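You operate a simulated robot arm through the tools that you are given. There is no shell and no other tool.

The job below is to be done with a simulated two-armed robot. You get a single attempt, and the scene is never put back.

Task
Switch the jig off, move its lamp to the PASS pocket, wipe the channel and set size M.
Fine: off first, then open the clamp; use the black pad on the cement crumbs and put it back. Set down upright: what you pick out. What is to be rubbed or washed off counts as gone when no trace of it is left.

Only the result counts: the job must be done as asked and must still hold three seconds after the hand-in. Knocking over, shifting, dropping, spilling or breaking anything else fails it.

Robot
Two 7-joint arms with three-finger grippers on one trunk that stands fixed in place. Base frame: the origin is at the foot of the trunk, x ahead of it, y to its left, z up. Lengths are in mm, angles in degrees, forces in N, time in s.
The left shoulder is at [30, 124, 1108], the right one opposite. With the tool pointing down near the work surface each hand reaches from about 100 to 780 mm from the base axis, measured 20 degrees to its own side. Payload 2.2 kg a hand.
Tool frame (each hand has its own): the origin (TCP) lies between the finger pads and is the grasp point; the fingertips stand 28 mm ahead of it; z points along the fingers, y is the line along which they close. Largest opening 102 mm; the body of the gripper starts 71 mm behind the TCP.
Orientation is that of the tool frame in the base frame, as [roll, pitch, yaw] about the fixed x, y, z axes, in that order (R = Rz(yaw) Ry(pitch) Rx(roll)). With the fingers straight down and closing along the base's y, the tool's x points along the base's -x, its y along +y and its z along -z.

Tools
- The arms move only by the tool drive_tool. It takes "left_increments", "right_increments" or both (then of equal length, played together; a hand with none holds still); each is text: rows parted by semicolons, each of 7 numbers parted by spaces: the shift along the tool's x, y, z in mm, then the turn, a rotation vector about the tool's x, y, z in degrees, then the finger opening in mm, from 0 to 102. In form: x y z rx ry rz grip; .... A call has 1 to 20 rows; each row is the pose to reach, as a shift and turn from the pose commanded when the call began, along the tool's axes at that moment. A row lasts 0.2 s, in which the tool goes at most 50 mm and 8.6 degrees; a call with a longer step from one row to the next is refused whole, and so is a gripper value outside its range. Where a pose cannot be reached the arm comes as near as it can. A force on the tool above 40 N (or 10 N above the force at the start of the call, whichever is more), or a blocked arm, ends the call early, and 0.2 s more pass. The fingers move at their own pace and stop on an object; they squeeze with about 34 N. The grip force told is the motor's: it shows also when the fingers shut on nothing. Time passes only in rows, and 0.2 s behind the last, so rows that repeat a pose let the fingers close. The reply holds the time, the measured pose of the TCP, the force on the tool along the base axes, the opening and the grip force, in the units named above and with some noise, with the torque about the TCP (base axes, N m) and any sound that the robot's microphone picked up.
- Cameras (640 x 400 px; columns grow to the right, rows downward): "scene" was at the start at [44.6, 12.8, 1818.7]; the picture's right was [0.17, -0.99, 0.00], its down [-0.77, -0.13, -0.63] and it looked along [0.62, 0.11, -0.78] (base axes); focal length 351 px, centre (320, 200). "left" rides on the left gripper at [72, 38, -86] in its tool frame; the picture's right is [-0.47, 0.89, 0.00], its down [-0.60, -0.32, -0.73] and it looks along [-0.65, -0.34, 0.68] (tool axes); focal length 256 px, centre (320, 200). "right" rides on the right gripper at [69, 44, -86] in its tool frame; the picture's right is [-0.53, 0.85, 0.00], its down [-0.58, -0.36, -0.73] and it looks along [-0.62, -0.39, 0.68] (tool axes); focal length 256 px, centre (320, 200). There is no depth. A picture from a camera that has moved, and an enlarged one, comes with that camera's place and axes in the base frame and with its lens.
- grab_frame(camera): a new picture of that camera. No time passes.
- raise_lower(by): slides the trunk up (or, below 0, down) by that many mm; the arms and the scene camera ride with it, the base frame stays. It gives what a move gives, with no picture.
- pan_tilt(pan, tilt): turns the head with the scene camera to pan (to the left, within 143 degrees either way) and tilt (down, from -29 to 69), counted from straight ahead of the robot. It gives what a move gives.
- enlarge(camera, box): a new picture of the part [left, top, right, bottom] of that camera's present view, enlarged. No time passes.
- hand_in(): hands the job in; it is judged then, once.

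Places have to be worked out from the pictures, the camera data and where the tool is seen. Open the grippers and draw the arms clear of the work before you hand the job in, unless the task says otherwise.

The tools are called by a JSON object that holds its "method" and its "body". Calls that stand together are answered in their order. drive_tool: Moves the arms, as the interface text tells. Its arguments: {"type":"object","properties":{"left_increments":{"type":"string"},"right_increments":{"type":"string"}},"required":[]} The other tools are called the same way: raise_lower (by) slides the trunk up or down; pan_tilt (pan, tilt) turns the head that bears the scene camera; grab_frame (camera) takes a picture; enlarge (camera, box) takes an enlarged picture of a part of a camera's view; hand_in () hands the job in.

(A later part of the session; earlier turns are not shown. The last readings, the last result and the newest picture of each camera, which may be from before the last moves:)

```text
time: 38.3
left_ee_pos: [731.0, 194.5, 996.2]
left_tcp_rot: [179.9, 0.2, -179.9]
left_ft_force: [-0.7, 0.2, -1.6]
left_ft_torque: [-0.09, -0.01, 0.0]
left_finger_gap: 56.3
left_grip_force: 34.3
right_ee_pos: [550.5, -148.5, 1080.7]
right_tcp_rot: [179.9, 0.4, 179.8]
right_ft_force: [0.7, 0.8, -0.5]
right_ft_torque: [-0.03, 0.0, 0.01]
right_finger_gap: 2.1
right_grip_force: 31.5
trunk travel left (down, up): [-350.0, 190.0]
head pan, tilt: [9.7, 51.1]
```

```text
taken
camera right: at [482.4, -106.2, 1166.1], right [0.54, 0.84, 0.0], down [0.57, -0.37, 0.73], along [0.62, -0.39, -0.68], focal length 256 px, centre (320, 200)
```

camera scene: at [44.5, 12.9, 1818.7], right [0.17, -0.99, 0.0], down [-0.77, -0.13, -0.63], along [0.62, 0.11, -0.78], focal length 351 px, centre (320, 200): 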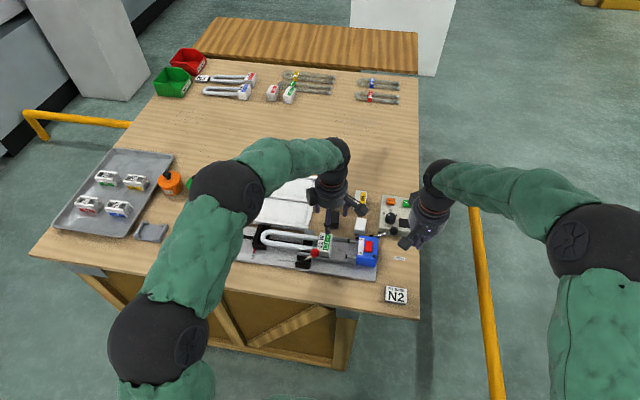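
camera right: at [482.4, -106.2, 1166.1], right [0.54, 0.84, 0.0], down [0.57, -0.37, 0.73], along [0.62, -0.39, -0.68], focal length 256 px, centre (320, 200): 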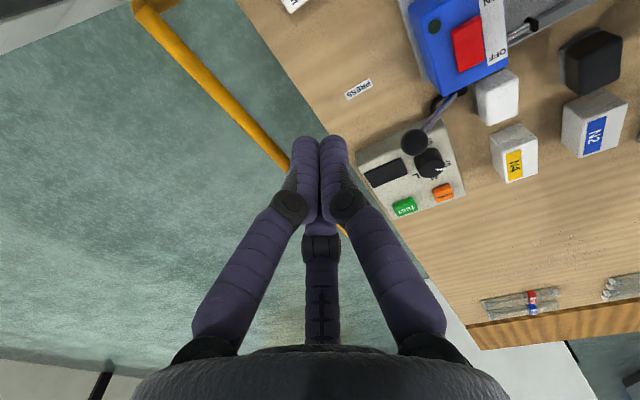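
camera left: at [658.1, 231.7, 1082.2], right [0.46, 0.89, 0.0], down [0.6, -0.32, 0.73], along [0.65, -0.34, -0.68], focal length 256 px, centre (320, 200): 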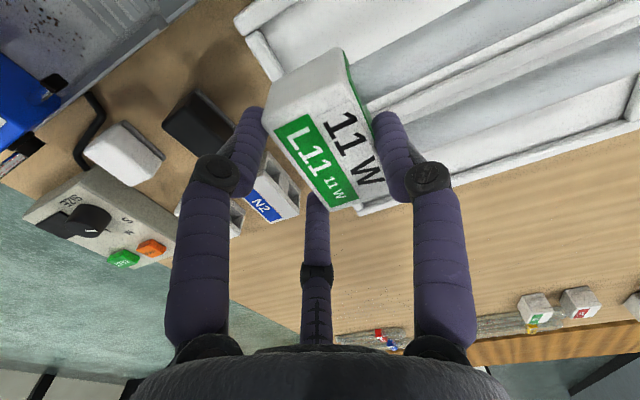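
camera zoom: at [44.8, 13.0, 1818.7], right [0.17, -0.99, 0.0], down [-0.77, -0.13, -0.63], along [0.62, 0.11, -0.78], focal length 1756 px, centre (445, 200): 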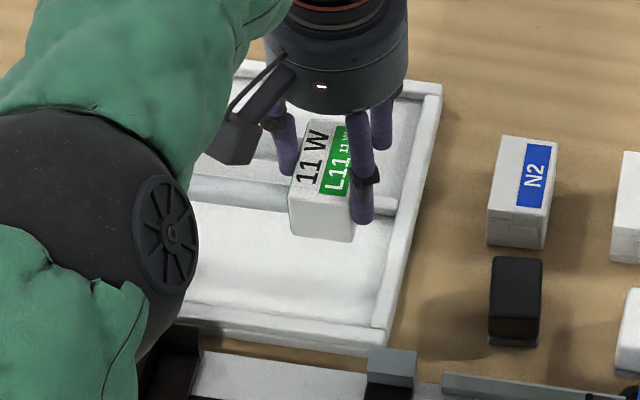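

Clearances look about 8–15 mm per side; I shift 3 mm farther in +x and descend to just above the pocket floor.

{"method": "drive_tool", "body": {"left_increments": "-3 0 15 0 0 0 40; -3 0 30 0 0 0 40; -3 0 45 0 0 0 40; -3 0 58 0 0 0 40; -3 0 68 0 0 0 40; -3 0 72 0 0 0 40; -3 0 72 0 0 0 40"}}

{"method": "grab_frame", "body": {"camera": "left"}}

{"method": "enlarge", "body": {"camera": "scene", "box": [255, 160, 335, 240]}}

{"method": "enlarge", "body": {"camera": "left", "box": [200, 0, 520, 200]}}

```text
time: 39.9
left_ee_pos: [735.5, 191.6, 924.0]
left_tcp_rot: [179.9, 0.2, -179.9]
left_ft_force: [-0.6, 0.2, -1.2]
left_ft_torque: [-0.12, 0.01, 0.01]
left_finger_gap: 56.6
left_grip_force: 33.9
right_ee_pos: [551.0, -149.6, 1080.0]
right_tcp_rot: [179.8, 0.3, 179.8]
right_ft_force: [0.3, 0.1, 1.2]
right_ft_torque: [0.0, -0.01, -0.01]
right_finger_gap: 2.0
right_grip_force: 31.3
trunk travel left (down, up): [-350.0, 190.0]
head pan, tilt: [9.7, 51.1]
```

```text
taken
camera left: at [662.2, 230.0, 1009.8], right [0.46, 0.89, 0.0], down [0.6, -0.32, 0.73], along [0.65, -0.34, -0.68], focal length 256 px, centre (320, 200)
```

left: 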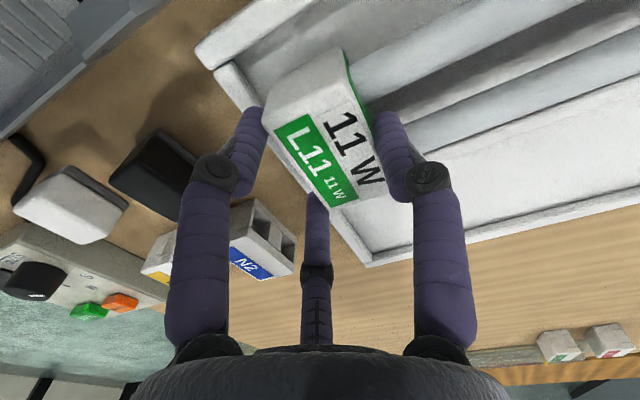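

```text
5.00 times, centred on (295, 200) of scene
camera zoom: at [44.9, 12.8, 1818.7], right [0.17, -0.99, 0.0], down [-0.77, -0.13, -0.63], along [0.62, 0.11, -0.78], focal length 1756 px, centre (445, 200)
```

zoom: 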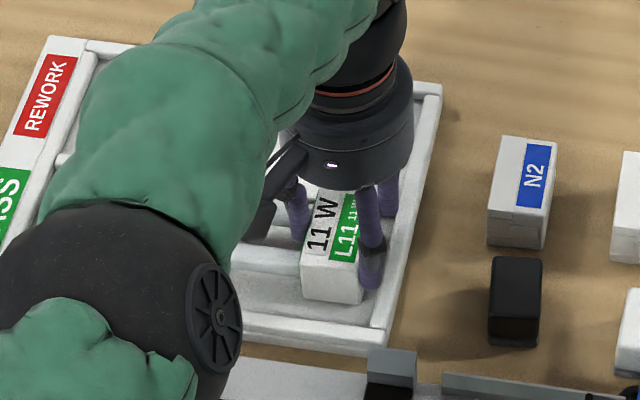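

```text
2.00 times, centred on (360, 100) of left
camera zoom: at [662.2, 230.0, 1009.8], right [0.46, 0.89, 0.0], down [0.6, -0.32, 0.73], along [0.65, -0.34, -0.68], focal length 512 px, centre (240, 400)
```

zoom: 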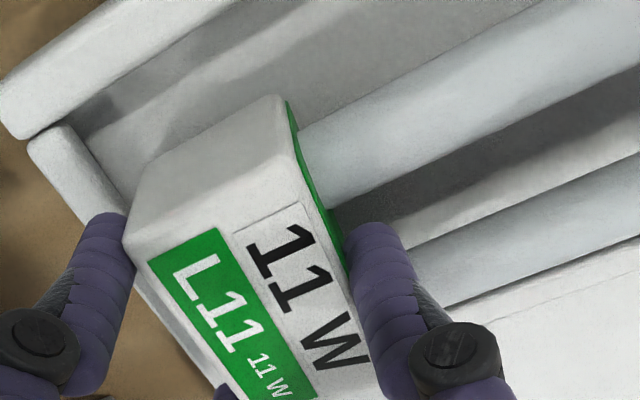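

The lamp sits centred over the PASS pocket with 12–16 mm clearance all round. I lower in small steps, watching the force for touchdown.

{"method": "drive_tool", "body": {"left_increments": "0 0 2 0 0 0 40; 0 0 4 0 0 0 40; 0 0 6 0 0 0 40; 0 0 8 0 0 0 40; 0 0 8 0 0 0 40"}}

```text
time: 41.1
left_ee_pos: [735.4, 192.0, 920.3]
left_tcp_rot: [179.7, 0.6, -179.9]
left_ft_force: [1.1, -0.8, 21.5]
left_ft_torque: [0.19, 0.78, 0.03]
left_finger_gap: 56.8
left_grip_force: 34.1
right_ee_pos: [549.7, -150.2, 1080.9]
right_tcp_rot: [179.9, 0.6, 179.9]
right_ft_force: [0.4, 0.3, 0.7]
right_ft_torque: [-0.01, 0.04, -0.03]
right_finger_gap: 2.0
right_grip_force: 31.7
trunk travel left (down, up): [-350.0, 190.0]
head pan, tilt: [9.7, 51.1]
```

Touchdown force appears (21 N) on the near side. I check the picture to see what is touching.

{"method": "enlarge", "body": {"camera": "left", "box": [200, 0, 520, 200]}}

{"method": "enlarge", "body": {"camera": "scene", "box": [290, 190, 346, 230]}}

```text
2.00 times, centred on (360, 100) of left
camera zoom: at [661.6, 229.7, 1006.3], right [0.46, 0.89, 0.01], down [0.6, -0.32, 0.74], along [0.66, -0.34, -0.68], focal length 512 px, centre (240, 400)
```

zoom: 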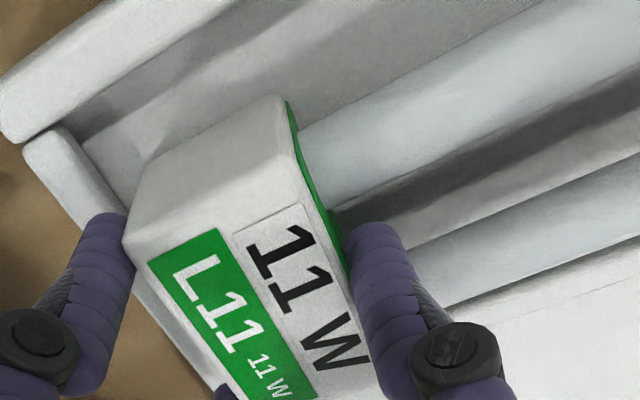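

```text
10.00 times, centred on (318, 210) of scene
camera zoom: at [41.9, 11.8, 1819.0], right [0.17, -0.99, 0.0], down [-0.77, -0.13, -0.63], along [0.62, 0.11, -0.78], focal length 3513 px, centre (340, 100)
```

zoom: 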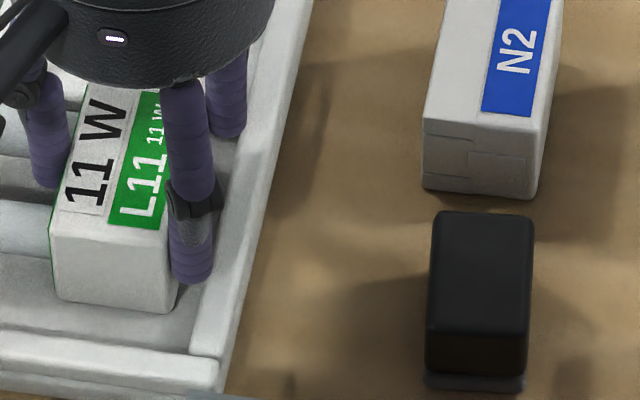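

It is the base's near bottom edge meeting the pocket floor (floor about z 874). I ease off 3 mm, then open the fingers slowly.

{"method": "drive_tool", "body": {"left_increments": "0 0 -2 0 0 0 40; 0 0 -3 0 0 0 40; 0 0 -3 0 0 0 50; 0 0 -3 0 0 0 57; 0 0 -3 0 0 0 60; 0 0 -3 0 0 0 64; 0 0 -3 0 0 0 66; 0 0 -3 0 0 0 66"}}

{"method": "enlarge", "body": {"camera": "left", "box": [200, 0, 520, 200]}}

{"method": "enlarge", "body": {"camera": "scene", "box": [290, 190, 346, 230]}}

```text
time: 42.9
left_ee_pos: [735.0, 191.5, 919.5]
left_tcp_rot: [180.0, 0.1, -179.9]
left_ft_force: [0.6, -0.5, -0.7]
left_ft_torque: [0.0, 0.04, -0.01]
left_finger_gap: 66.2
left_grip_force: 0.1
right_ee_pos: [551.6, -147.8, 1080.3]
right_tcp_rot: [179.9, 0.5, 179.9]
right_ft_force: [0.0, 0.5, 0.5]
right_ft_torque: [0.0, 0.02, 0.02]
right_finger_gap: 2.1
right_grip_force: 31.7
trunk travel left (down, up): [-350.0, 190.0]
head pan, tilt: [9.7, 51.1]
```

```text
2.00 times, centred on (360, 100) of left
camera zoom: at [662.6, 229.7, 1005.3], right [0.46, 0.89, 0.0], down [0.6, -0.32, 0.73], along [0.65, -0.34, -0.68], focal length 512 px, centre (240, 400)
```

zoom: 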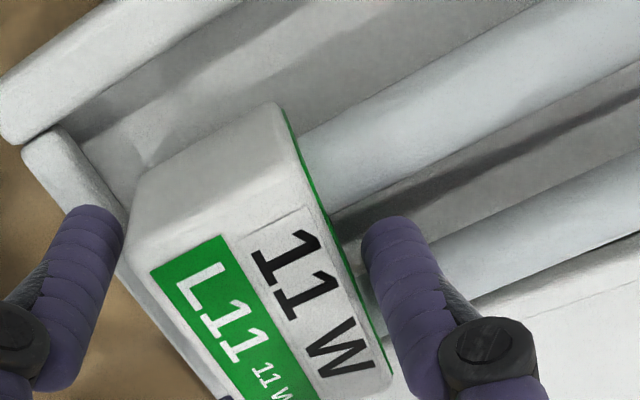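

```text
10.00 times, centred on (318, 210) of scene
camera zoom: at [44.9, 12.8, 1818.7], right [0.17, -0.99, 0.0], down [-0.77, -0.13, -0.63], along [0.62, 0.11, -0.78], focal length 3513 px, centre (340, 100)
```

zoom: 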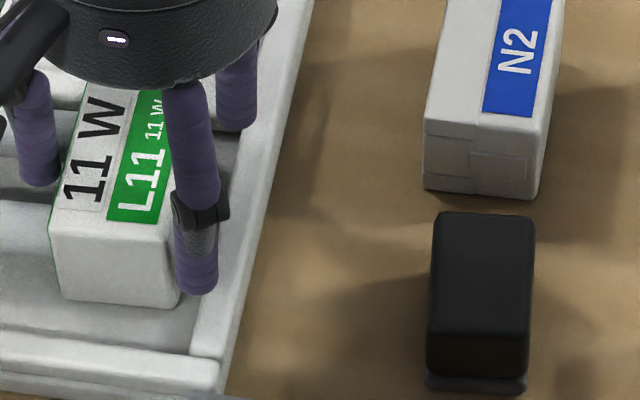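

Released cleanly. I lift the left hand straight up and look at the lamp in the pocket.

{"method": "drive_tool", "body": {"left_increments": "0 0 -10 0 0 0 66; 0 0 -30 0 0 0 66; 0 0 -60 0 0 0 66; 0 0 -100 0 0 0 66; 40 0 -120 0 0 0 66; 85 0 -140 0 0 0 66; 130 0 -150 0 0 0 66; 175 20 -150 0 0 0 66; 220 40 -150 0 0 0 66; 260 60 -150 0 0 0 66"}}

{"method": "grab_frame", "body": {"camera": "scene"}}

{"method": "enlarge", "body": {"camera": "scene", "box": [200, 155, 360, 285]}}

{"method": "grab_frame", "body": {"camera": "left"}}

```text
time: 45.1
left_ee_pos: [474.0, 253.0, 1071.8]
left_tcp_rot: [179.9, 0.4, -180.0]
left_ft_force: [-1.1, 0.4, 0.7]
left_ft_torque: [0.0, -0.02, -0.01]
left_finger_gap: 65.8
left_grip_force: 0.1
right_ee_pos: [549.6, -149.3, 1081.5]
right_tcp_rot: [179.8, 0.5, 179.9]
right_ft_force: [-0.7, 1.0, 0.5]
right_ft_torque: [0.0, -0.01, 0.0]
right_finger_gap: 2.4
right_grip_force: 31.3
trunk travel left (down, up): [-350.0, 190.0]
head pan, tilt: [9.7, 51.1]
```

```text
taken
camera scene: at [43.0, 13.4, 1818.7], right [0.17, -0.99, 0.0], down [-0.77, -0.13, -0.63], along [0.62, 0.11, -0.78], focal length 351 px, centre (320, 200)
```

scene: 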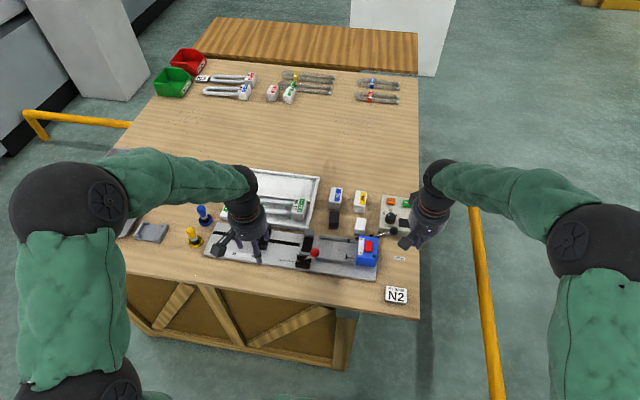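

```text
3.08 times, centred on (280, 220) of scene
camera zoom: at [43.0, 13.4, 1818.7], right [0.17, -0.99, 0.0], down [-0.77, -0.13, -0.63], along [0.62, 0.11, -0.78], focal length 1081 px, centre (443, 138)
```

zoom: 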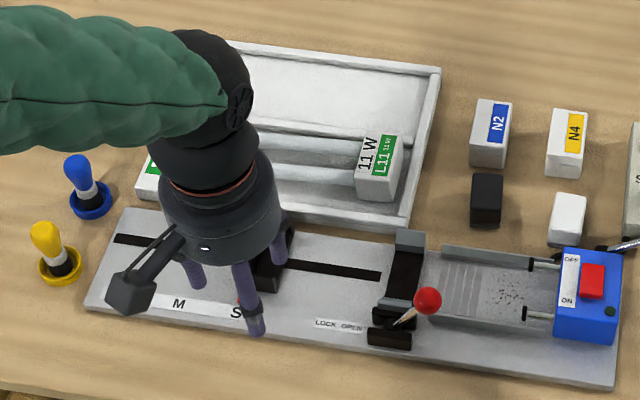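

```text
taken
camera left: at [401.7, 290.2, 1156.7], right [0.46, 0.89, 0.0], down [0.6, -0.32, 0.73], along [0.65, -0.34, -0.68], focal length 256 px, centre (320, 200)
```

left: 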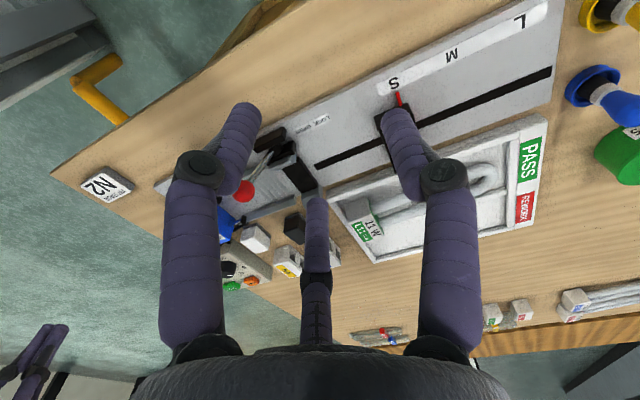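

The lamp lies in the PASS pocket. I move the left hand away to inspect it and the whole channel.

{"method": "drive_tool", "body": {"left_increments": "20 30 -20 0 0 0 30; 45 60 -40 0 0 0 30; 70 90 -60 0 0 0 20; 95 120 -80 0 0 0 20; 120 150 -100 0 0 0 20; 130 180 -110 0 0 0 20"}}

{"method": "enlarge", "body": {"camera": "scene", "box": [200, 155, 328, 235]}}

{"method": "enlarge", "body": {"camera": "scene", "box": [300, 215, 380, 275]}}

{"method": "enlarge", "body": {"camera": "scene", "box": [200, 215, 290, 275]}}

{"method": "enlarge", "body": {"camera": "right", "box": [440, 0, 640, 140]}}

```text
time: 46.5
left_ee_pos: [345.6, 428.0, 1180.3]
left_tcp_rot: [179.9, 0.2, -179.9]
left_ft_force: [0.3, 0.1, 0.7]
left_ft_torque: [-0.01, 0.03, -0.03]
left_finger_gap: 20.0
left_grip_force: 0.2
right_ee_pos: [551.1, -149.2, 1079.0]
right_tcp_rot: [179.9, 0.4, 179.9]
right_ft_force: [0.8, 0.5, 0.0]
right_ft_torque: [-0.04, -0.02, -0.01]
right_finger_gap: 2.3
right_grip_force: 31.4
trunk travel left (down, up): [-350.0, 190.0]
head pan, tilt: [9.7, 51.1]
```

```text
5.00 times, centred on (264, 195) of scene
camera zoom: at [45.0, 13.8, 1818.7], right [0.17, -0.99, 0.0], down [-0.77, -0.13, -0.63], along [0.62, 0.11, -0.78], focal length 1756 px, centre (600, 225)
```

zoom: 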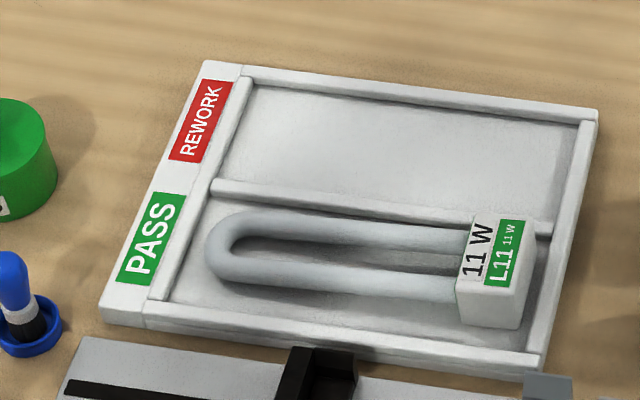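

```text
6.67 times, centred on (340, 245) of scene
camera zoom: at [45.0, 13.8, 1818.7], right [0.17, -0.99, 0.0], down [-0.77, -0.13, -0.63], along [0.62, 0.11, -0.78], focal length 2342 px, centre (187, -100)
```

zoom: 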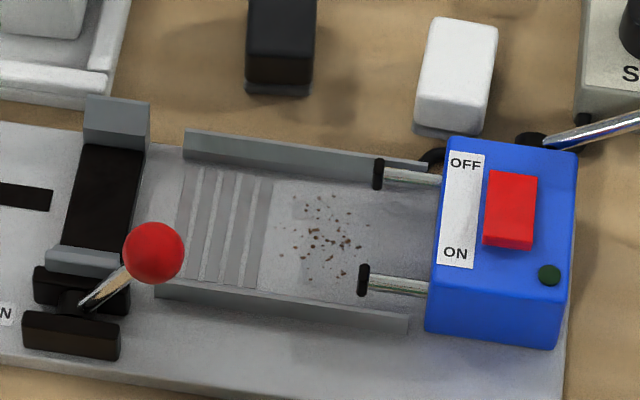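

```text
6.67 times, centred on (245, 245) of scene
camera zoom: at [45.0, 13.8, 1818.7], right [0.17, -0.99, 0.0], down [-0.77, -0.13, -0.63], along [0.62, 0.11, -0.78], focal length 2342 px, centre (820, -100)
```

zoom: 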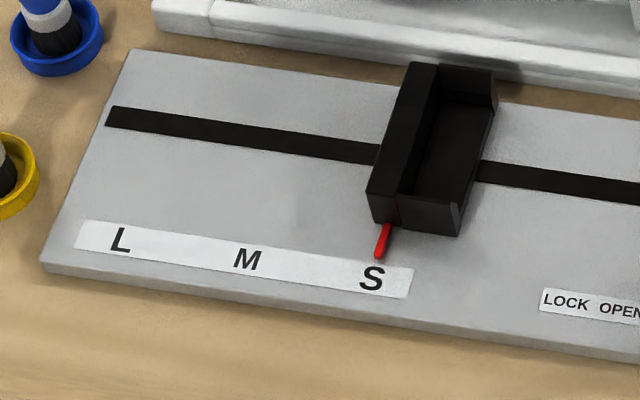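

```text
2.86 times, centred on (540, 70) of right
camera zoom: at [482.5, -105.8, 1166.0], right [0.54, 0.84, 0.0], down [0.57, -0.37, 0.73], along [0.62, -0.39, -0.68], focal length 731 px, centre (-309, 571)
```

zoom: 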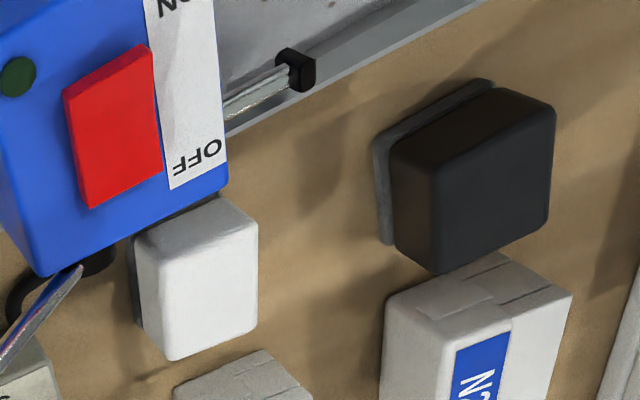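

The lamp lies flat and label-up in PASS; the crumbs cover about x 588–630, y 24–66 in the channel. Next the black pad (centre about (721, 81)): I bring the left hand above it, turned -90° so the thumb digit is on its near end, and draw the right hand aside.

{"method": "drive_tool", "body": {"left_increments": "-31 -29 5 0 0 -7.5 58; -62 -58 10 0 0 -15 58; -93 -87 20 0 0 -22.5 58; -124 -116 30 0 0 -30 58; -155 -145 40 0 0 -37.5 58; -186 -174 52 0 0 -45 58; -217 -203 65 0 0 -52.5 58; -248 -232 80 0 0 -60 58; -279 -261 95 0 0 -67.5 58; -310 -290 110 0 0 -75 58; -341 -319 125 0 0 -82.5 58; -374 -347 140 0 0 -90 58; -374 -347 140 0 0 -90 58", "right_increments": "10 -10 -10 0 0 0 0; 20 -20 -20 0 0 0 0; 30 -30 -30 0 0 0 0; 40 -40 -40 0 0 0 0; 50 -50 -50 0 0 0 0; 60 -60 -60 0 0 0 0; 70 -70 -60 0 0 0 0; 70 -80 -60 0 0 0 0; 70 -90 -60 0 0 0 0; 70 -90 -60 0 0 0 0; 70 -90 -60 0 0 0 0; 70 -90 -60 0 0 0 0; 70 -90 -60 0 0 0 0"}}

{"method": "grab_frame", "body": {"camera": "left"}}

{"method": "grab_frame", "body": {"camera": "scene"}}

```text
time: 49.3
left_ee_pos: [716.5, 84.3, 1040.9]
left_tcp_rot: [-179.7, 0.1, -89.8]
left_ft_force: [0.1, 0.1, 0.6]
left_ft_torque: [0.0, 0.0, -0.06]
left_finger_gap: 57.8
left_grip_force: 0.1
right_ee_pos: [479.4, -239.4, 1141.5]
right_tcp_rot: [-180.0, 0.3, 179.9]
right_ft_force: [-0.2, 0.0, -0.8]
right_ft_torque: [-0.02, -0.03, -0.01]
right_finger_gap: 2.3
right_grip_force: 31.6
trunk travel left (down, up): [-350.0, 190.0]
head pan, tilt: [9.7, 51.1]
```

```text
taken
camera left: at [678.4, 11.7, 1127.0], right [-0.89, 0.46, 0.0], down [0.31, 0.6, 0.73], along [0.34, 0.65, -0.68], focal length 256 px, centre (320, 200)
```

left: 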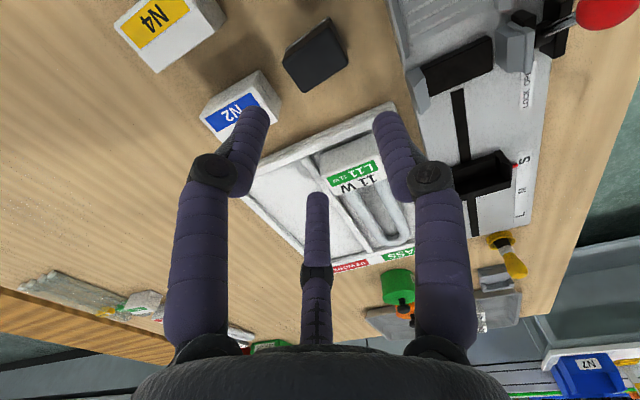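

```text
taken
camera scene: at [43.2, 13.8, 1818.8], right [0.17, -0.99, 0.0], down [-0.77, -0.13, -0.63], along [0.62, 0.11, -0.78], focal length 351 px, centre (320, 200)
```

scene: 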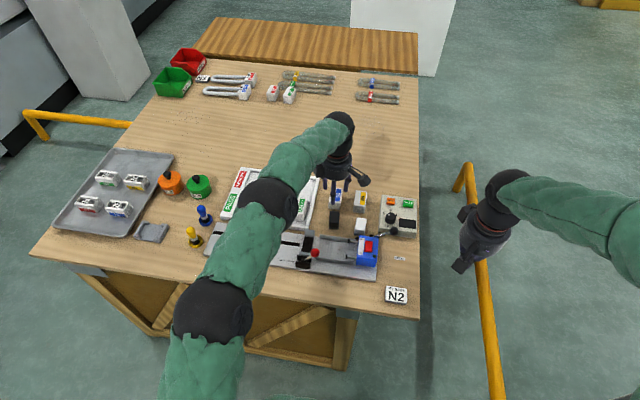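

Now the pad is in clear view of the left camera. I enlarge both views to measure its place and height.

{"method": "enlarge", "body": {"camera": "left", "box": [240, 0, 400, 100]}}

{"method": "enlarge", "body": {"camera": "scene", "box": [305, 180, 369, 240]}}

```text
4.00 times, centred on (320, 50) of left
camera zoom: at [678.4, 11.7, 1127.0], right [-0.89, 0.46, 0.0], down [0.31, 0.6, 0.73], along [0.34, 0.65, -0.68], focal length 1024 px, centre (320, 800)
```

zoom: 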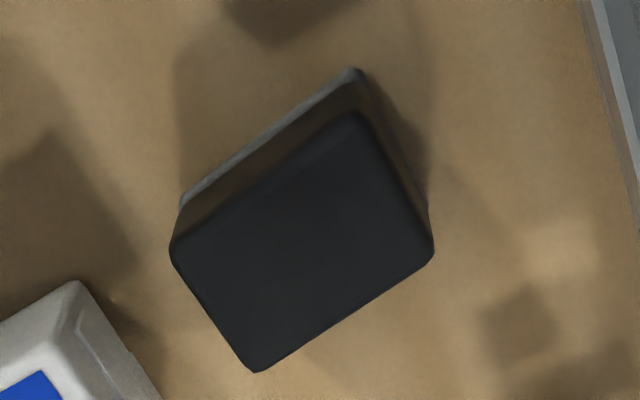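

```text
6.67 times, centred on (337, 210) of scene
camera zoom: at [43.2, 13.8, 1818.8], right [0.17, -0.99, 0.0], down [-0.77, -0.13, -0.63], along [0.62, 0.11, -0.78], focal length 2342 px, centre (207, 133)
```

zoom: 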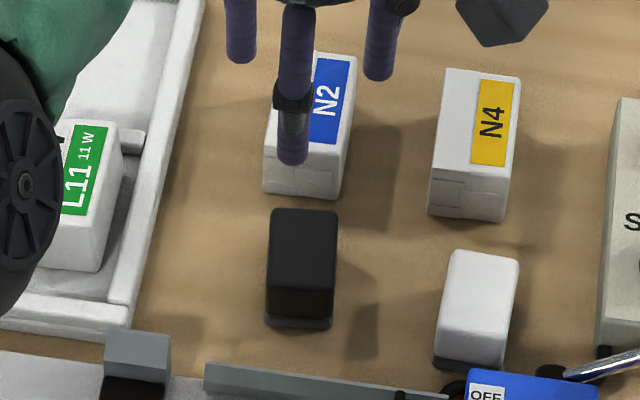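

The pad's top centre is at about (719, 82, 890.5), size 46×32 mm, about 32 mm tall, turned ~6°. I align the hand (turn -5.8° about tool z) and descend to just above it.

{"method": "drive_tool", "body": {"left_increments": "1 -1 20 0 0 -2 58; 2 -2 45 0 0 -4 58; 2 -2 70 0 0 -5.8 58; 2 -2 85 0 0 -5.8 58; 2 -2 95 0 0 -5.8 58; 2 -2 95 0 0 -5.8 58"}}

{"method": "enlarge", "body": {"camera": "left", "box": [200, 0, 440, 150]}}

{"method": "enlarge", "body": {"camera": "scene", "box": [305, 180, 369, 240]}}

```text
time: 50.7
left_ee_pos: [722.1, 82.1, 943.2]
left_tcp_rot: [-179.8, 0.2, -84.1]
left_ft_force: [-0.4, 0.3, -0.2]
left_ft_torque: [0.01, -0.02, -0.01]
left_finger_gap: 57.9
left_grip_force: 0.0
right_ee_pos: [479.8, -241.6, 1141.1]
right_tcp_rot: [179.9, 0.4, 179.9]
right_ft_force: [-0.6, -0.3, 0.0]
right_ft_torque: [0.0, 0.0, 0.0]
right_finger_gap: 2.0
right_grip_force: 31.9
trunk travel left (down, up): [-350.0, 190.0]
head pan, tilt: [9.7, 51.1]
```

```text
2.67 times, centred on (320, 75) of left
camera zoom: at [692.1, 6.8, 1029.3], right [-0.93, 0.37, 0.0], down [0.25, 0.63, 0.73], along [0.27, 0.68, -0.68], focal length 683 px, centre (320, 533)
```

zoom: 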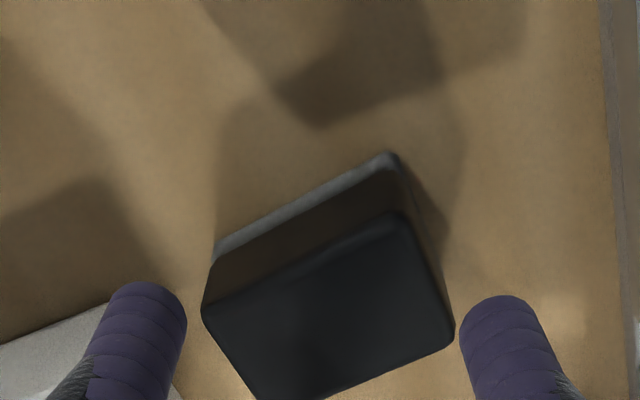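

```text
6.67 times, centred on (337, 210) of scene
camera zoom: at [44.5, 12.7, 1818.7], right [0.17, -0.99, 0.0], down [-0.77, -0.13, -0.63], along [0.62, 0.11, -0.78], focal length 2342 px, centre (207, 133)
```

zoom: 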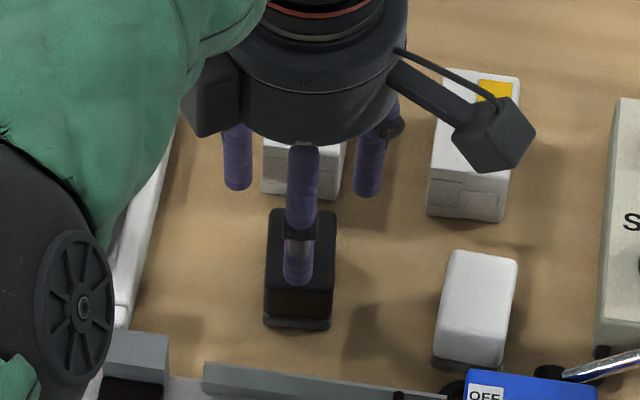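

The hand is about 3.5 mm too far in +x; I correct and descend the last 37 mm, watching for contact.

{"method": "drive_tool", "body": {"left_increments": "-0.4 3.5 0 0 0 0 58; -0.4 3.5 12 0 0 0 58; -0.4 3.5 22 0 0 0 58; -0.4 3.5 30 0 0 0 58; -0.4 3.5 37 0 0 0 58; -0.4 3.5 37 0 0 0 58"}}

{"method": "enlarge", "body": {"camera": "left", "box": [200, 20, 440, 170]}}

{"method": "enlarge", "body": {"camera": "scene", "box": [305, 180, 369, 240]}}

```text
time: 52.1
left_ee_pos: [717.9, 83.9, 907.5]
left_tcp_rot: [-179.8, 0.1, -84.2]
left_ft_force: [-0.4, 0.2, -1.0]
left_ft_torque: [-0.01, 0.01, -0.02]
left_finger_gap: 58.0
left_grip_force: 0.0
right_ee_pos: [479.0, -240.5, 1139.7]
right_tcp_rot: [179.9, 0.4, 179.9]
right_ft_force: [0.4, 0.4, -0.2]
right_ft_torque: [0.02, 0.01, 0.01]
right_finger_gap: 2.3
right_grip_force: 31.8
trunk travel left (down, up): [-350.0, 190.0]
head pan, tilt: [9.7, 51.1]
```

```text
2.67 times, centred on (320, 95) of left
camera zoom: at [686.5, 7.5, 993.2], right [-0.93, 0.37, 0.0], down [0.25, 0.63, 0.73], along [0.27, 0.68, -0.68], focal length 683 px, centre (320, 480)
```

zoom: 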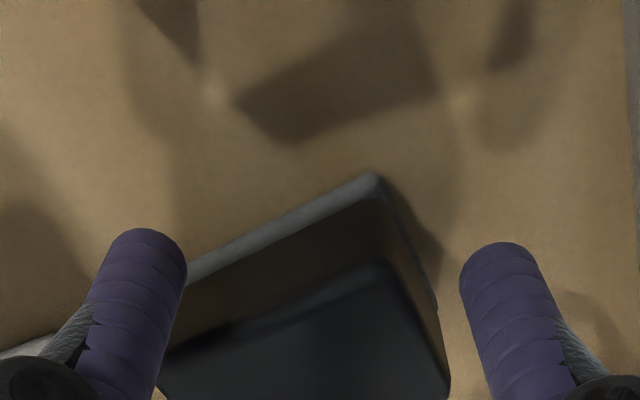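

```text
6.67 times, centred on (337, 210) of scene
camera zoom: at [44.7, 12.6, 1818.7], right [0.17, -0.99, 0.0], down [-0.77, -0.13, -0.63], along [0.62, 0.11, -0.78], focal length 2342 px, centre (207, 133)
```

zoom: 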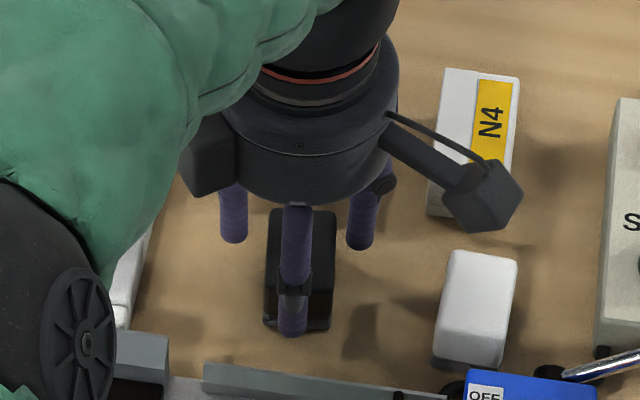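

Positioned around the pad with no contact. I close the fingers on it gradually.

{"method": "drive_tool", "body": {"left_increments": "0 0 0 0 0 0 52; 0 0 0 0 0 0 48; 0 0 0 0 0 0 44; 0 0 0 0 0 0 38; 0 0 0 0 0 0 32; 0 0 0 0 0 0 30"}}

{"method": "enlarge", "body": {"camera": "left", "box": [200, 20, 440, 170]}}

{"method": "enlarge", "body": {"camera": "scene", "box": [305, 180, 369, 240]}}

```text
time: 53.5
left_ee_pos: [717.2, 84.2, 907.8]
left_tcp_rot: [-179.8, 0.1, -84.1]
left_ft_force: [-0.3, -0.2, 1.3]
left_ft_torque: [-0.01, 0.05, 0.01]
left_finger_gap: 39.8
left_grip_force: 34.0
right_ee_pos: [479.1, -240.9, 1139.3]
right_tcp_rot: [179.9, 0.4, -180.0]
right_ft_force: [0.3, -0.7, 0.1]
right_ft_torque: [-0.04, -0.01, 0.02]
right_finger_gap: 2.2
right_grip_force: 31.5
trunk travel left (down, up): [-350.0, 190.0]
head pan, tilt: [9.7, 51.1]
```

```text
2.67 times, centred on (320, 95) of left
camera zoom: at [686.3, 7.4, 993.4], right [-0.93, 0.37, 0.0], down [0.25, 0.63, 0.73], along [0.27, 0.68, -0.68], focal length 683 px, centre (320, 480)
```

zoom: 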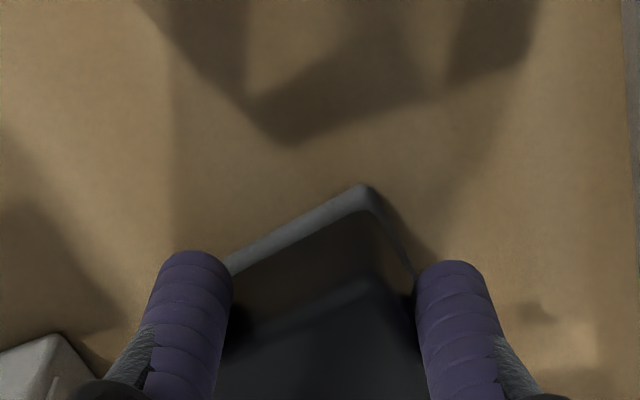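

```text
6.67 times, centred on (337, 210) of scene
camera zoom: at [44.6, 12.6, 1818.7], right [0.17, -0.99, 0.0], down [-0.77, -0.13, -0.63], along [0.62, 0.11, -0.78], focal length 2342 px, centre (207, 133)
```

zoom: 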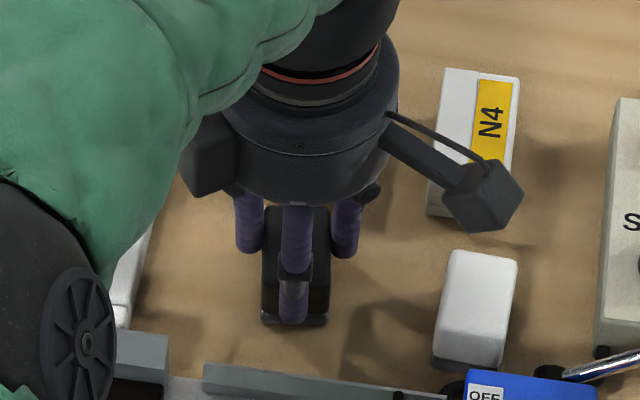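

Gripped (gap 39.8, 34 N). I lift slowly to check that the pad comes along level.

{"method": "drive_tool", "body": {"left_increments": "0 0 -5 0 0 0 30; 0 0 -15 0 0 0 30; 0 0 -30 0 0 0 30; 0 0 -50 0 0 0 30; 0 0 -70 0 0 0 30; 0 0 -85 0 0 0 30"}}

{"method": "grab_frame", "body": {"camera": "left"}}

{"method": "enlarge", "body": {"camera": "scene", "box": [305, 160, 369, 240]}}

```text
time: 54.9
left_ee_pos: [716.0, 82.1, 991.2]
left_tcp_rot: [-179.8, 0.1, -84.1]
left_ft_force: [-0.2, 1.1, -0.3]
left_ft_torque: [-0.02, 0.0, 0.04]
left_finger_gap: 39.5
left_grip_force: 33.7
right_ee_pos: [478.8, -239.7, 1138.9]
right_tcp_rot: [180.0, 0.3, 179.9]
right_ft_force: [-0.7, 0.9, -0.1]
right_ft_torque: [-0.01, 0.0, 0.0]
right_finger_gap: 2.1
right_grip_force: 31.3
trunk travel left (down, up): [-350.0, 190.0]
head pan, tilt: [9.7, 51.1]
```

```text
taken
camera left: at [686.6, 6.0, 1077.2], right [-0.93, 0.37, 0.0], down [0.25, 0.63, 0.73], along [0.27, 0.68, -0.68], focal length 256 px, centre (320, 200)
```

left: 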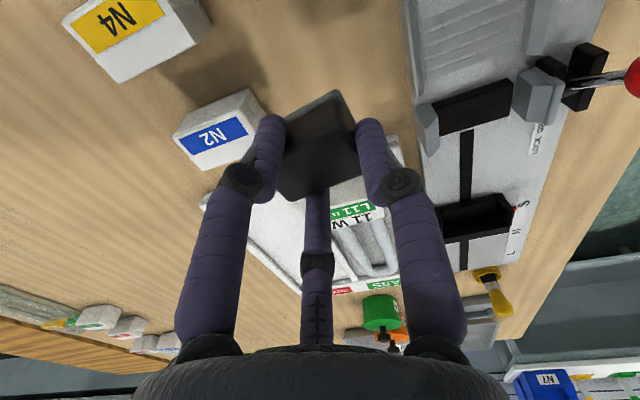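

```text
5.00 times, centred on (337, 200) of scene
camera zoom: at [44.6, 12.6, 1818.7], right [0.17, -0.99, 0.0], down [-0.77, -0.13, -0.63], along [0.62, 0.11, -0.78], focal length 1756 px, centre (235, 200)
```

zoom: 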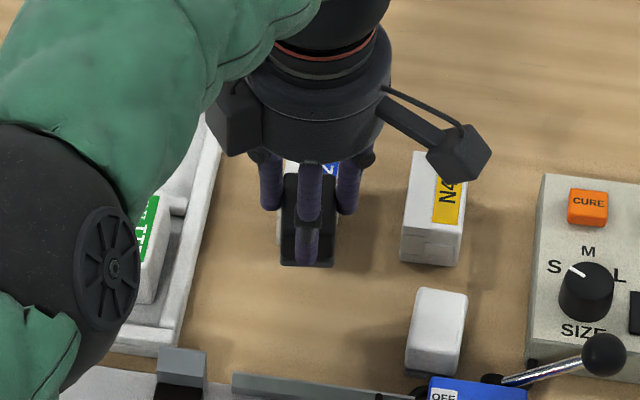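

The pad is held level. I carry it over the channel, turning the hand another -84° so that the pad's long side runs along the channel with the thumb digit toward the blue box.

{"method": "drive_tool", "body": {"left_increments": "0 0 -10 0 0 -8.4 30; 2.5 10 -10 0 0 -16.8 30; 5 20 -10 0 0 -25.2 30; 8 33 -10 0 0 -33.6 30; 11 46 -10 0 0 -42 30; 14 59 -10 0 0 -50.4 30; 17 72 -10 0 0 -58.8 30; 20 84 -10 0 0 -67.2 30; 23 96 -10 0 0 -75.6 30; 26.8 110.3 -10 0 0 -84 30; 26.8 110.3 -10 0 0 -84 30"}}

{"method": "grab_frame", "body": {"camera": "left"}}

{"method": "grab_frame", "body": {"camera": "scene"}}

```text
time: 57.3
left_ee_pos: [651.9, 131.9, 994.8]
left_tcp_rot: [176.7, -0.4, -16.0]
left_ft_force: [-0.6, 0.2, -0.8]
left_ft_torque: [-0.02, -0.02, 0.0]
left_finger_gap: 39.5
left_grip_force: 33.7
left hand out of reach, approached as far as the arm can: row 7, 8, 9, 10, 11
right_ee_pos: [479.3, -239.6, 1140.5]
right_tcp_rot: [180.0, 0.5, 179.9]
right_ft_force: [-0.4, 0.9, 0.9]
right_ft_torque: [-0.03, -0.02, -0.01]
right_finger_gap: 2.0
right_grip_force: 31.2
trunk travel left (down, up): [-350.0, 190.0]
head pan, tilt: [9.7, 51.1]
```

```text
taken
camera left: at [712.4, 79.2, 1083.9], right [-0.69, -0.72, 0.05], down [-0.49, 0.51, 0.71], along [-0.53, 0.47, -0.71], focal length 256 px, centre (320, 200)
```

left: 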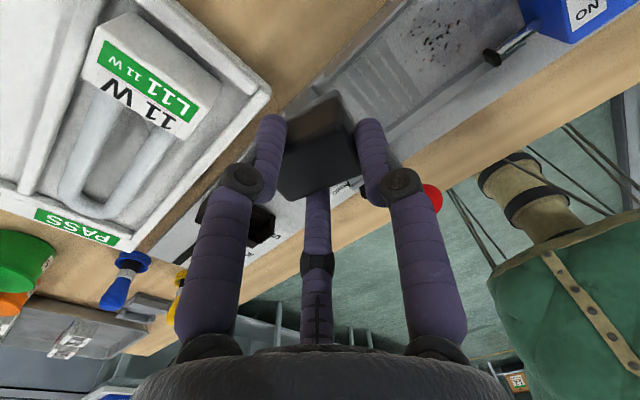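

```text
taken
camera scene: at [44.4, 14.1, 1818.7], right [0.17, -0.99, 0.0], down [-0.77, -0.13, -0.63], along [0.62, 0.11, -0.78], focal length 351 px, centre (320, 200)
```

scene: 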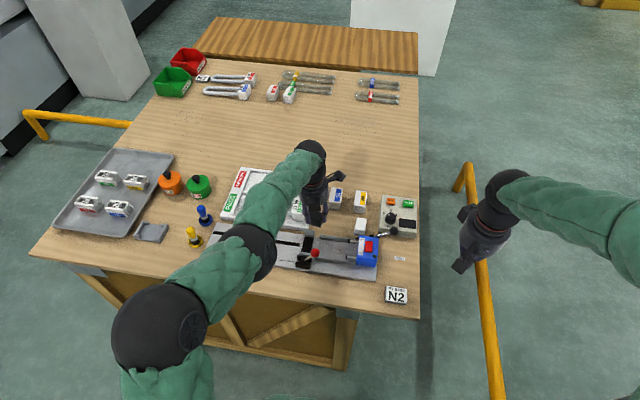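

The wrist hit its limit that way, so I turn back; I'll use the opposite orientation (thumb digit toward +y) instead. First I rotate back +84° at this safe height.

{"method": "drive_tool", "body": {"left_increments": "0 0 0 0 0 8.4 30; 0 0 0 0 0 16.8 30; 0 0 0 0 0 25.2 30; 0 0 0 0 0 33.6 30; 0 0 0 0 0 42 30; 0 0 0 0 0 50.4 30; 0 0 0 0 0 58.8 30; 0 0 0 0 0 67.2 30; 0 0 0 0 0 75.6 30; 0 0 0 0 0 84 30; 0 0 0 0 0 84 30"}}

{"method": "grab_frame", "body": {"camera": "scene"}}

```text
time: 59.7
left_ee_pos: [656.8, 128.9, 997.0]
left_tcp_rot: [-180.0, -3.4, -100.1]
left_ft_force: [0.4, -0.5, 0.4]
left_ft_torque: [0.0, -0.04, 0.02]
left_finger_gap: 39.3
left_grip_force: 34.3
right_ee_pos: [480.6, -240.9, 1139.3]
right_tcp_rot: [179.9, 0.4, 179.9]
right_ft_force: [0.1, 0.5, 2.0]
right_ft_torque: [-0.01, 0.01, -0.01]
right_finger_gap: 2.3
right_grip_force: 31.2
trunk travel left (down, up): [-350.0, 190.0]
head pan, tilt: [9.7, 51.1]
```

```text
taken
camera scene: at [44.8, 12.7, 1818.7], right [0.17, -0.99, 0.0], down [-0.77, -0.13, -0.63], along [0.62, 0.11, -0.78], focal length 351 px, centre (320, 200)
```

scene: 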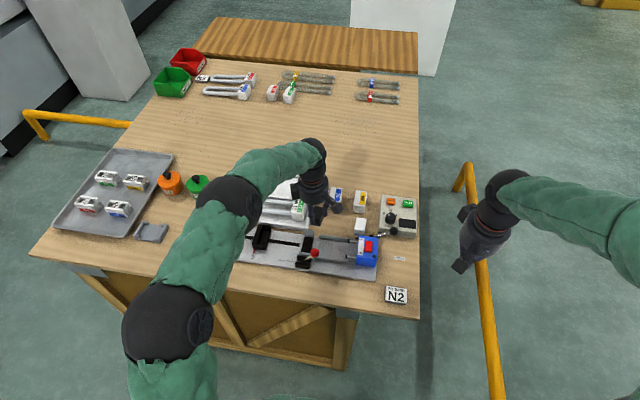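

The pose is now (657, 129) with a 3.4° tilt left over. I level the hand (‑3.4° about tool y) while moving over the channel at safe height.

{"method": "drive_tool", "body": {"left_increments": "19 9 0 0 -1 0 30; 38 18 3 0 -2 0 30; 57 27 6 0 -3.4 0 30; 76 35 9.5 0 -3.4 0 30; 76 35 9.5 0 -3.4 0 30"}}

```text
time: 60.9
left_ee_pos: [608.5, 60.1, 994.8]
left_tcp_rot: [-179.8, 0.0, -100.0]
left_ft_force: [0.3, 0.2, -0.9]
left_ft_torque: [-0.01, 0.03, -0.02]
left_finger_gap: 39.3
left_grip_force: 33.7
right_ee_pos: [480.2, -241.0, 1140.7]
right_tcp_rot: [179.9, 0.4, 179.9]
right_ft_force: [0.4, 0.0, -0.2]
right_ft_torque: [-0.01, 0.01, 0.02]
right_finger_gap: 2.0
right_grip_force: 31.7
trunk travel left (down, up): [-350.0, 190.0]
head pan, tilt: [9.7, 51.1]
```

The hand is level at (608.5, 60, 995). Now I turn +80° so the thumb digit points to +y and the pad's long side runs along the channel.

{"method": "drive_tool", "body": {"left_increments": "0 0 0 0 0 8 30; 0 0 0 0 0 16 30; 0 0 0 0 0 24 30; 0 0 0 0 0 32 30; 0 0 0 0 0 40 30; 0 0 0 0 0 48 30; 0 0 0 0 0 56 30; 0 0 0 0 0 64 30; 0 0 0 0 0 72 30; 0 0 0 0 0 80 30; 0 0 0 0 0 80 30"}}

{"method": "grab_frame", "body": {"camera": "left"}}

{"method": "enlarge", "body": {"camera": "scene", "box": [290, 195, 386, 265]}}

```text
time: 63.3
left_ee_pos: [611.1, 61.4, 993.5]
left_tcp_rot: [179.9, 0.2, 179.9]
left_ft_force: [-0.7, 0.3, -1.0]
left_ft_torque: [-0.02, 0.0, -0.01]
left_finger_gap: 39.5
left_grip_force: 34.2
right_ee_pos: [480.7, -241.4, 1141.1]
right_tcp_rot: [179.9, 0.4, 180.0]
right_ft_force: [-0.5, 1.1, 0.4]
right_ft_torque: [0.02, -0.01, -0.03]
right_finger_gap: 2.0
right_grip_force: 31.6
trunk travel left (down, up): [-350.0, 190.0]
head pan, tilt: [9.7, 51.1]
```

```text
taken
camera left: at [537.8, 98.2, 1079.5], right [0.47, 0.88, 0.0], down [0.6, -0.32, 0.73], along [0.65, -0.34, -0.68], focal length 256 px, centre (320, 200)
```

left: 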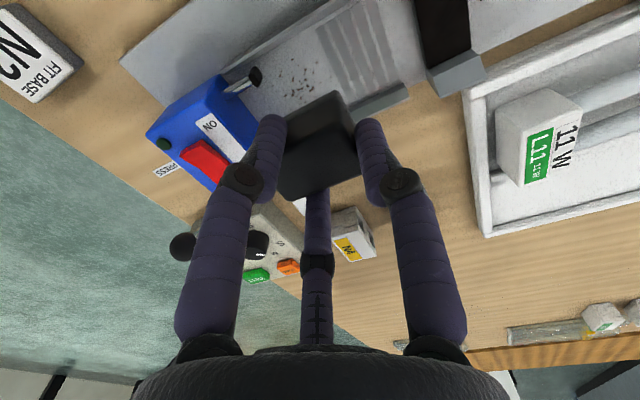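

```text
5.71 times, centred on (338, 230) of scene
camera zoom: at [44.7, 12.7, 1818.7], right [0.17, -0.99, 0.0], down [-0.77, -0.13, -0.63], along [0.62, 0.11, -0.78], focal length 2007 px, centre (217, 29)
```

zoom: 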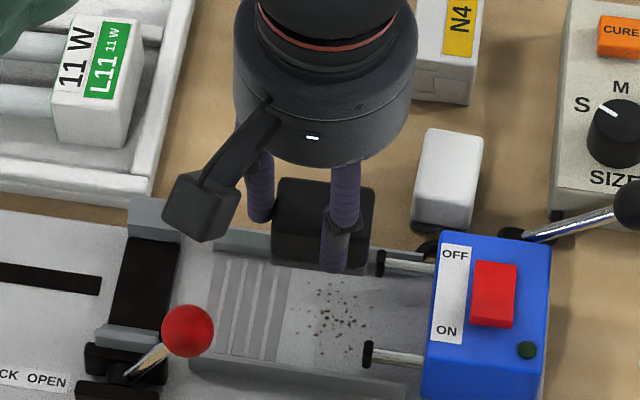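

The pad is right above the crumbs. I move to y≈56 and descend until the pad is a few mm above the channel floor, then re-check.

{"method": "drive_tool", "body": {"left_increments": "1.4 -2 15 0 0 0 30; 1.4 -4.8 30 0 0 0 30; 1.4 -4.8 45 0 0 0 30; 1.4 -4.8 55 0 0 0 30; 1.4 -4.8 60 0 0 0 30; 1.4 -4.8 60 0 0 0 30"}}

{"method": "grab_frame", "body": {"camera": "left"}}

{"method": "enlarge", "body": {"camera": "scene", "box": [310, 210, 374, 265]}}

{"method": "enlarge", "body": {"camera": "left", "box": [220, 40, 420, 165]}}

```text
time: 64.7
left_ee_pos: [608.3, 56.0, 932.0]
left_tcp_rot: [179.9, 0.1, 180.0]
left_ft_force: [0.5, 0.3, -0.6]
left_ft_torque: [0.02, -0.01, -0.02]
left_finger_gap: 39.7
left_grip_force: 33.8
right_ee_pos: [478.5, -241.0, 1140.9]
right_tcp_rot: [180.0, 0.4, 179.9]
right_ft_force: [-0.3, -0.2, -0.1]
right_ft_torque: [0.01, 0.04, -0.02]
right_finger_gap: 2.1
right_grip_force: 31.3
trunk travel left (down, up): [-350.0, 190.0]
head pan, tilt: [9.7, 51.1]
```

```text
taken
camera left: at [536.5, 94.2, 1019.0], right [0.47, 0.89, 0.0], down [0.6, -0.32, 0.73], along [0.65, -0.34, -0.68], focal length 256 px, centre (320, 200)
```

left: 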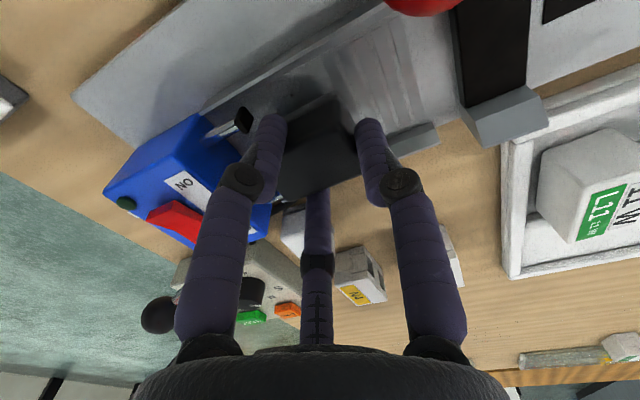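

```text
7.27 times, centred on (342, 238) of scene
camera zoom: at [44.6, 12.7, 1818.7], right [0.17, -0.99, 0.0], down [-0.77, -0.13, -0.63], along [0.62, 0.11, -0.78], focal length 2555 px, centre (160, -73)
```

zoom: 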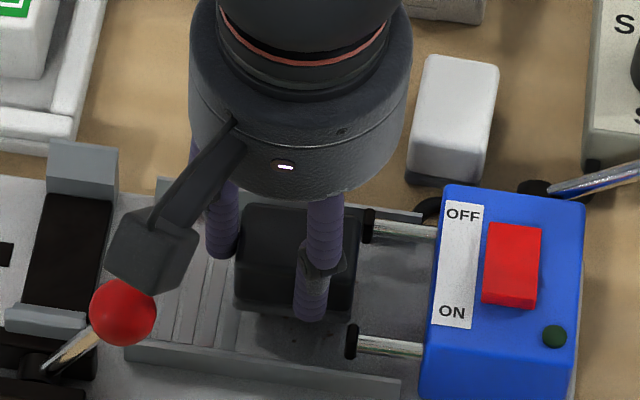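

```text
3.20 times, centred on (320, 102) of left
camera zoom: at [536.5, 94.2, 1019.0], right [0.47, 0.89, 0.0], down [0.6, -0.32, 0.73], along [0.65, -0.34, -0.68], focal length 819 px, centre (320, 512)
```

zoom: 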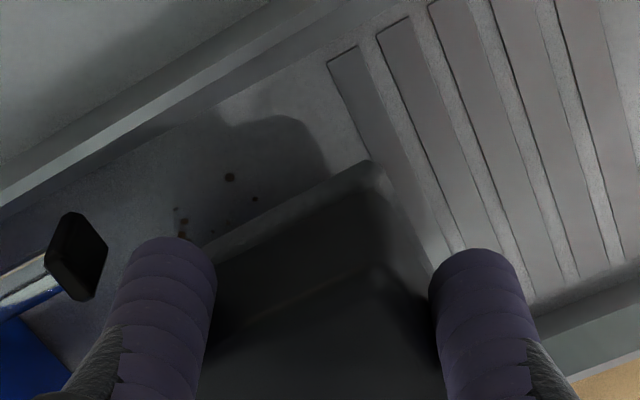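

A few crumbs show beyond the pad's near edge as expected. I lower onto the floor in small steps.

{"method": "drive_tool", "body": {"left_increments": "0 0 4 0 0 0 30; 0 0 7 0 0 0 30; 0 0 9 0 0 0 30; 0 0 9 0 0 0 30"}}

```text
time: 65.7
left_ee_pos: [607.1, 55.5, 925.4]
left_tcp_rot: [179.8, 0.1, -179.9]
left_ft_force: [0.6, 0.0, -0.1]
left_ft_torque: [-0.01, -0.01, 0.02]
left_finger_gap: 39.4
left_grip_force: 34.4
right_ee_pos: [480.3, -240.4, 1140.5]
right_tcp_rot: [179.9, 0.4, 179.9]
right_ft_force: [-0.7, 0.8, 0.5]
right_ft_torque: [0.02, 0.01, -0.02]
right_finger_gap: 2.2
right_grip_force: 31.7
trunk travel left (down, up): [-350.0, 190.0]
head pan, tilt: [9.7, 51.1]
```

{"method": "drive_tool", "body": {"left_increments": "0 0 2 0 0 0 30; 0 0 3 0 0 0 30; 0 0 4 0 0 0 30; 0 0 4 0 0 0 30"}}

```text
time: 66.7
left_ee_pos: [608.9, 55.5, 921.3]
left_tcp_rot: [179.9, 0.1, 180.0]
left_ft_force: [0.2, -0.3, -0.6]
left_ft_torque: [0.05, -0.02, 0.04]
left_finger_gap: 39.3
left_grip_force: 34.0
right_ee_pos: [480.2, -240.4, 1140.5]
right_tcp_rot: [179.8, 0.4, 180.0]
right_ft_force: [-0.4, 0.0, -0.4]
right_ft_torque: [-0.03, 0.01, 0.0]
right_finger_gap: 2.3
right_grip_force: 31.8
trunk travel left (down, up): [-350.0, 190.0]
head pan, tilt: [9.7, 51.1]
```

No contact yet at TCP z 921; I go on down in 1 mm steps.

{"method": "drive_tool", "body": {"left_increments": "0 0 1 0 0 0 30; 0 0 2 0 0 0 30; 0 0 3 0 0 0 30; 0 0 3 0 0 0 30"}}

{"method": "enlarge", "body": {"camera": "left", "box": [220, 40, 420, 165]}}

```text
time: 67.7
left_ee_pos: [608.1, 55.6, 920.2]
left_tcp_rot: [179.9, 0.4, -180.0]
left_ft_force: [-2.9, 0.5, 13.6]
left_ft_torque: [-0.33, 0.23, -0.07]
left_finger_gap: 39.3
left_grip_force: 34.3
right_ee_pos: [479.5, -241.5, 1141.0]
right_tcp_rot: [179.9, 0.5, 179.9]
right_ft_force: [0.1, -0.6, -0.5]
right_ft_torque: [0.0, -0.01, 0.0]
right_finger_gap: 2.4
right_grip_force: 31.8
trunk travel left (down, up): [-350.0, 190.0]
head pan, tilt: [9.7, 51.1]
```

```text
3.20 times, centred on (320, 102) of left
camera zoom: at [535.9, 93.2, 1005.6], right [0.46, 0.89, 0.0], down [0.6, -0.32, 0.73], along [0.65, -0.34, -0.68], focal length 819 px, centre (320, 512)
```

zoom: 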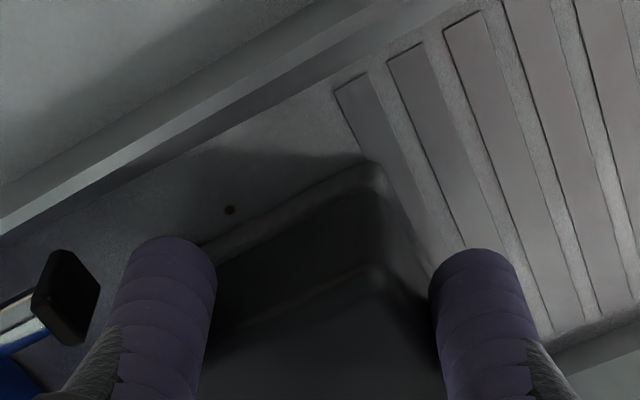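

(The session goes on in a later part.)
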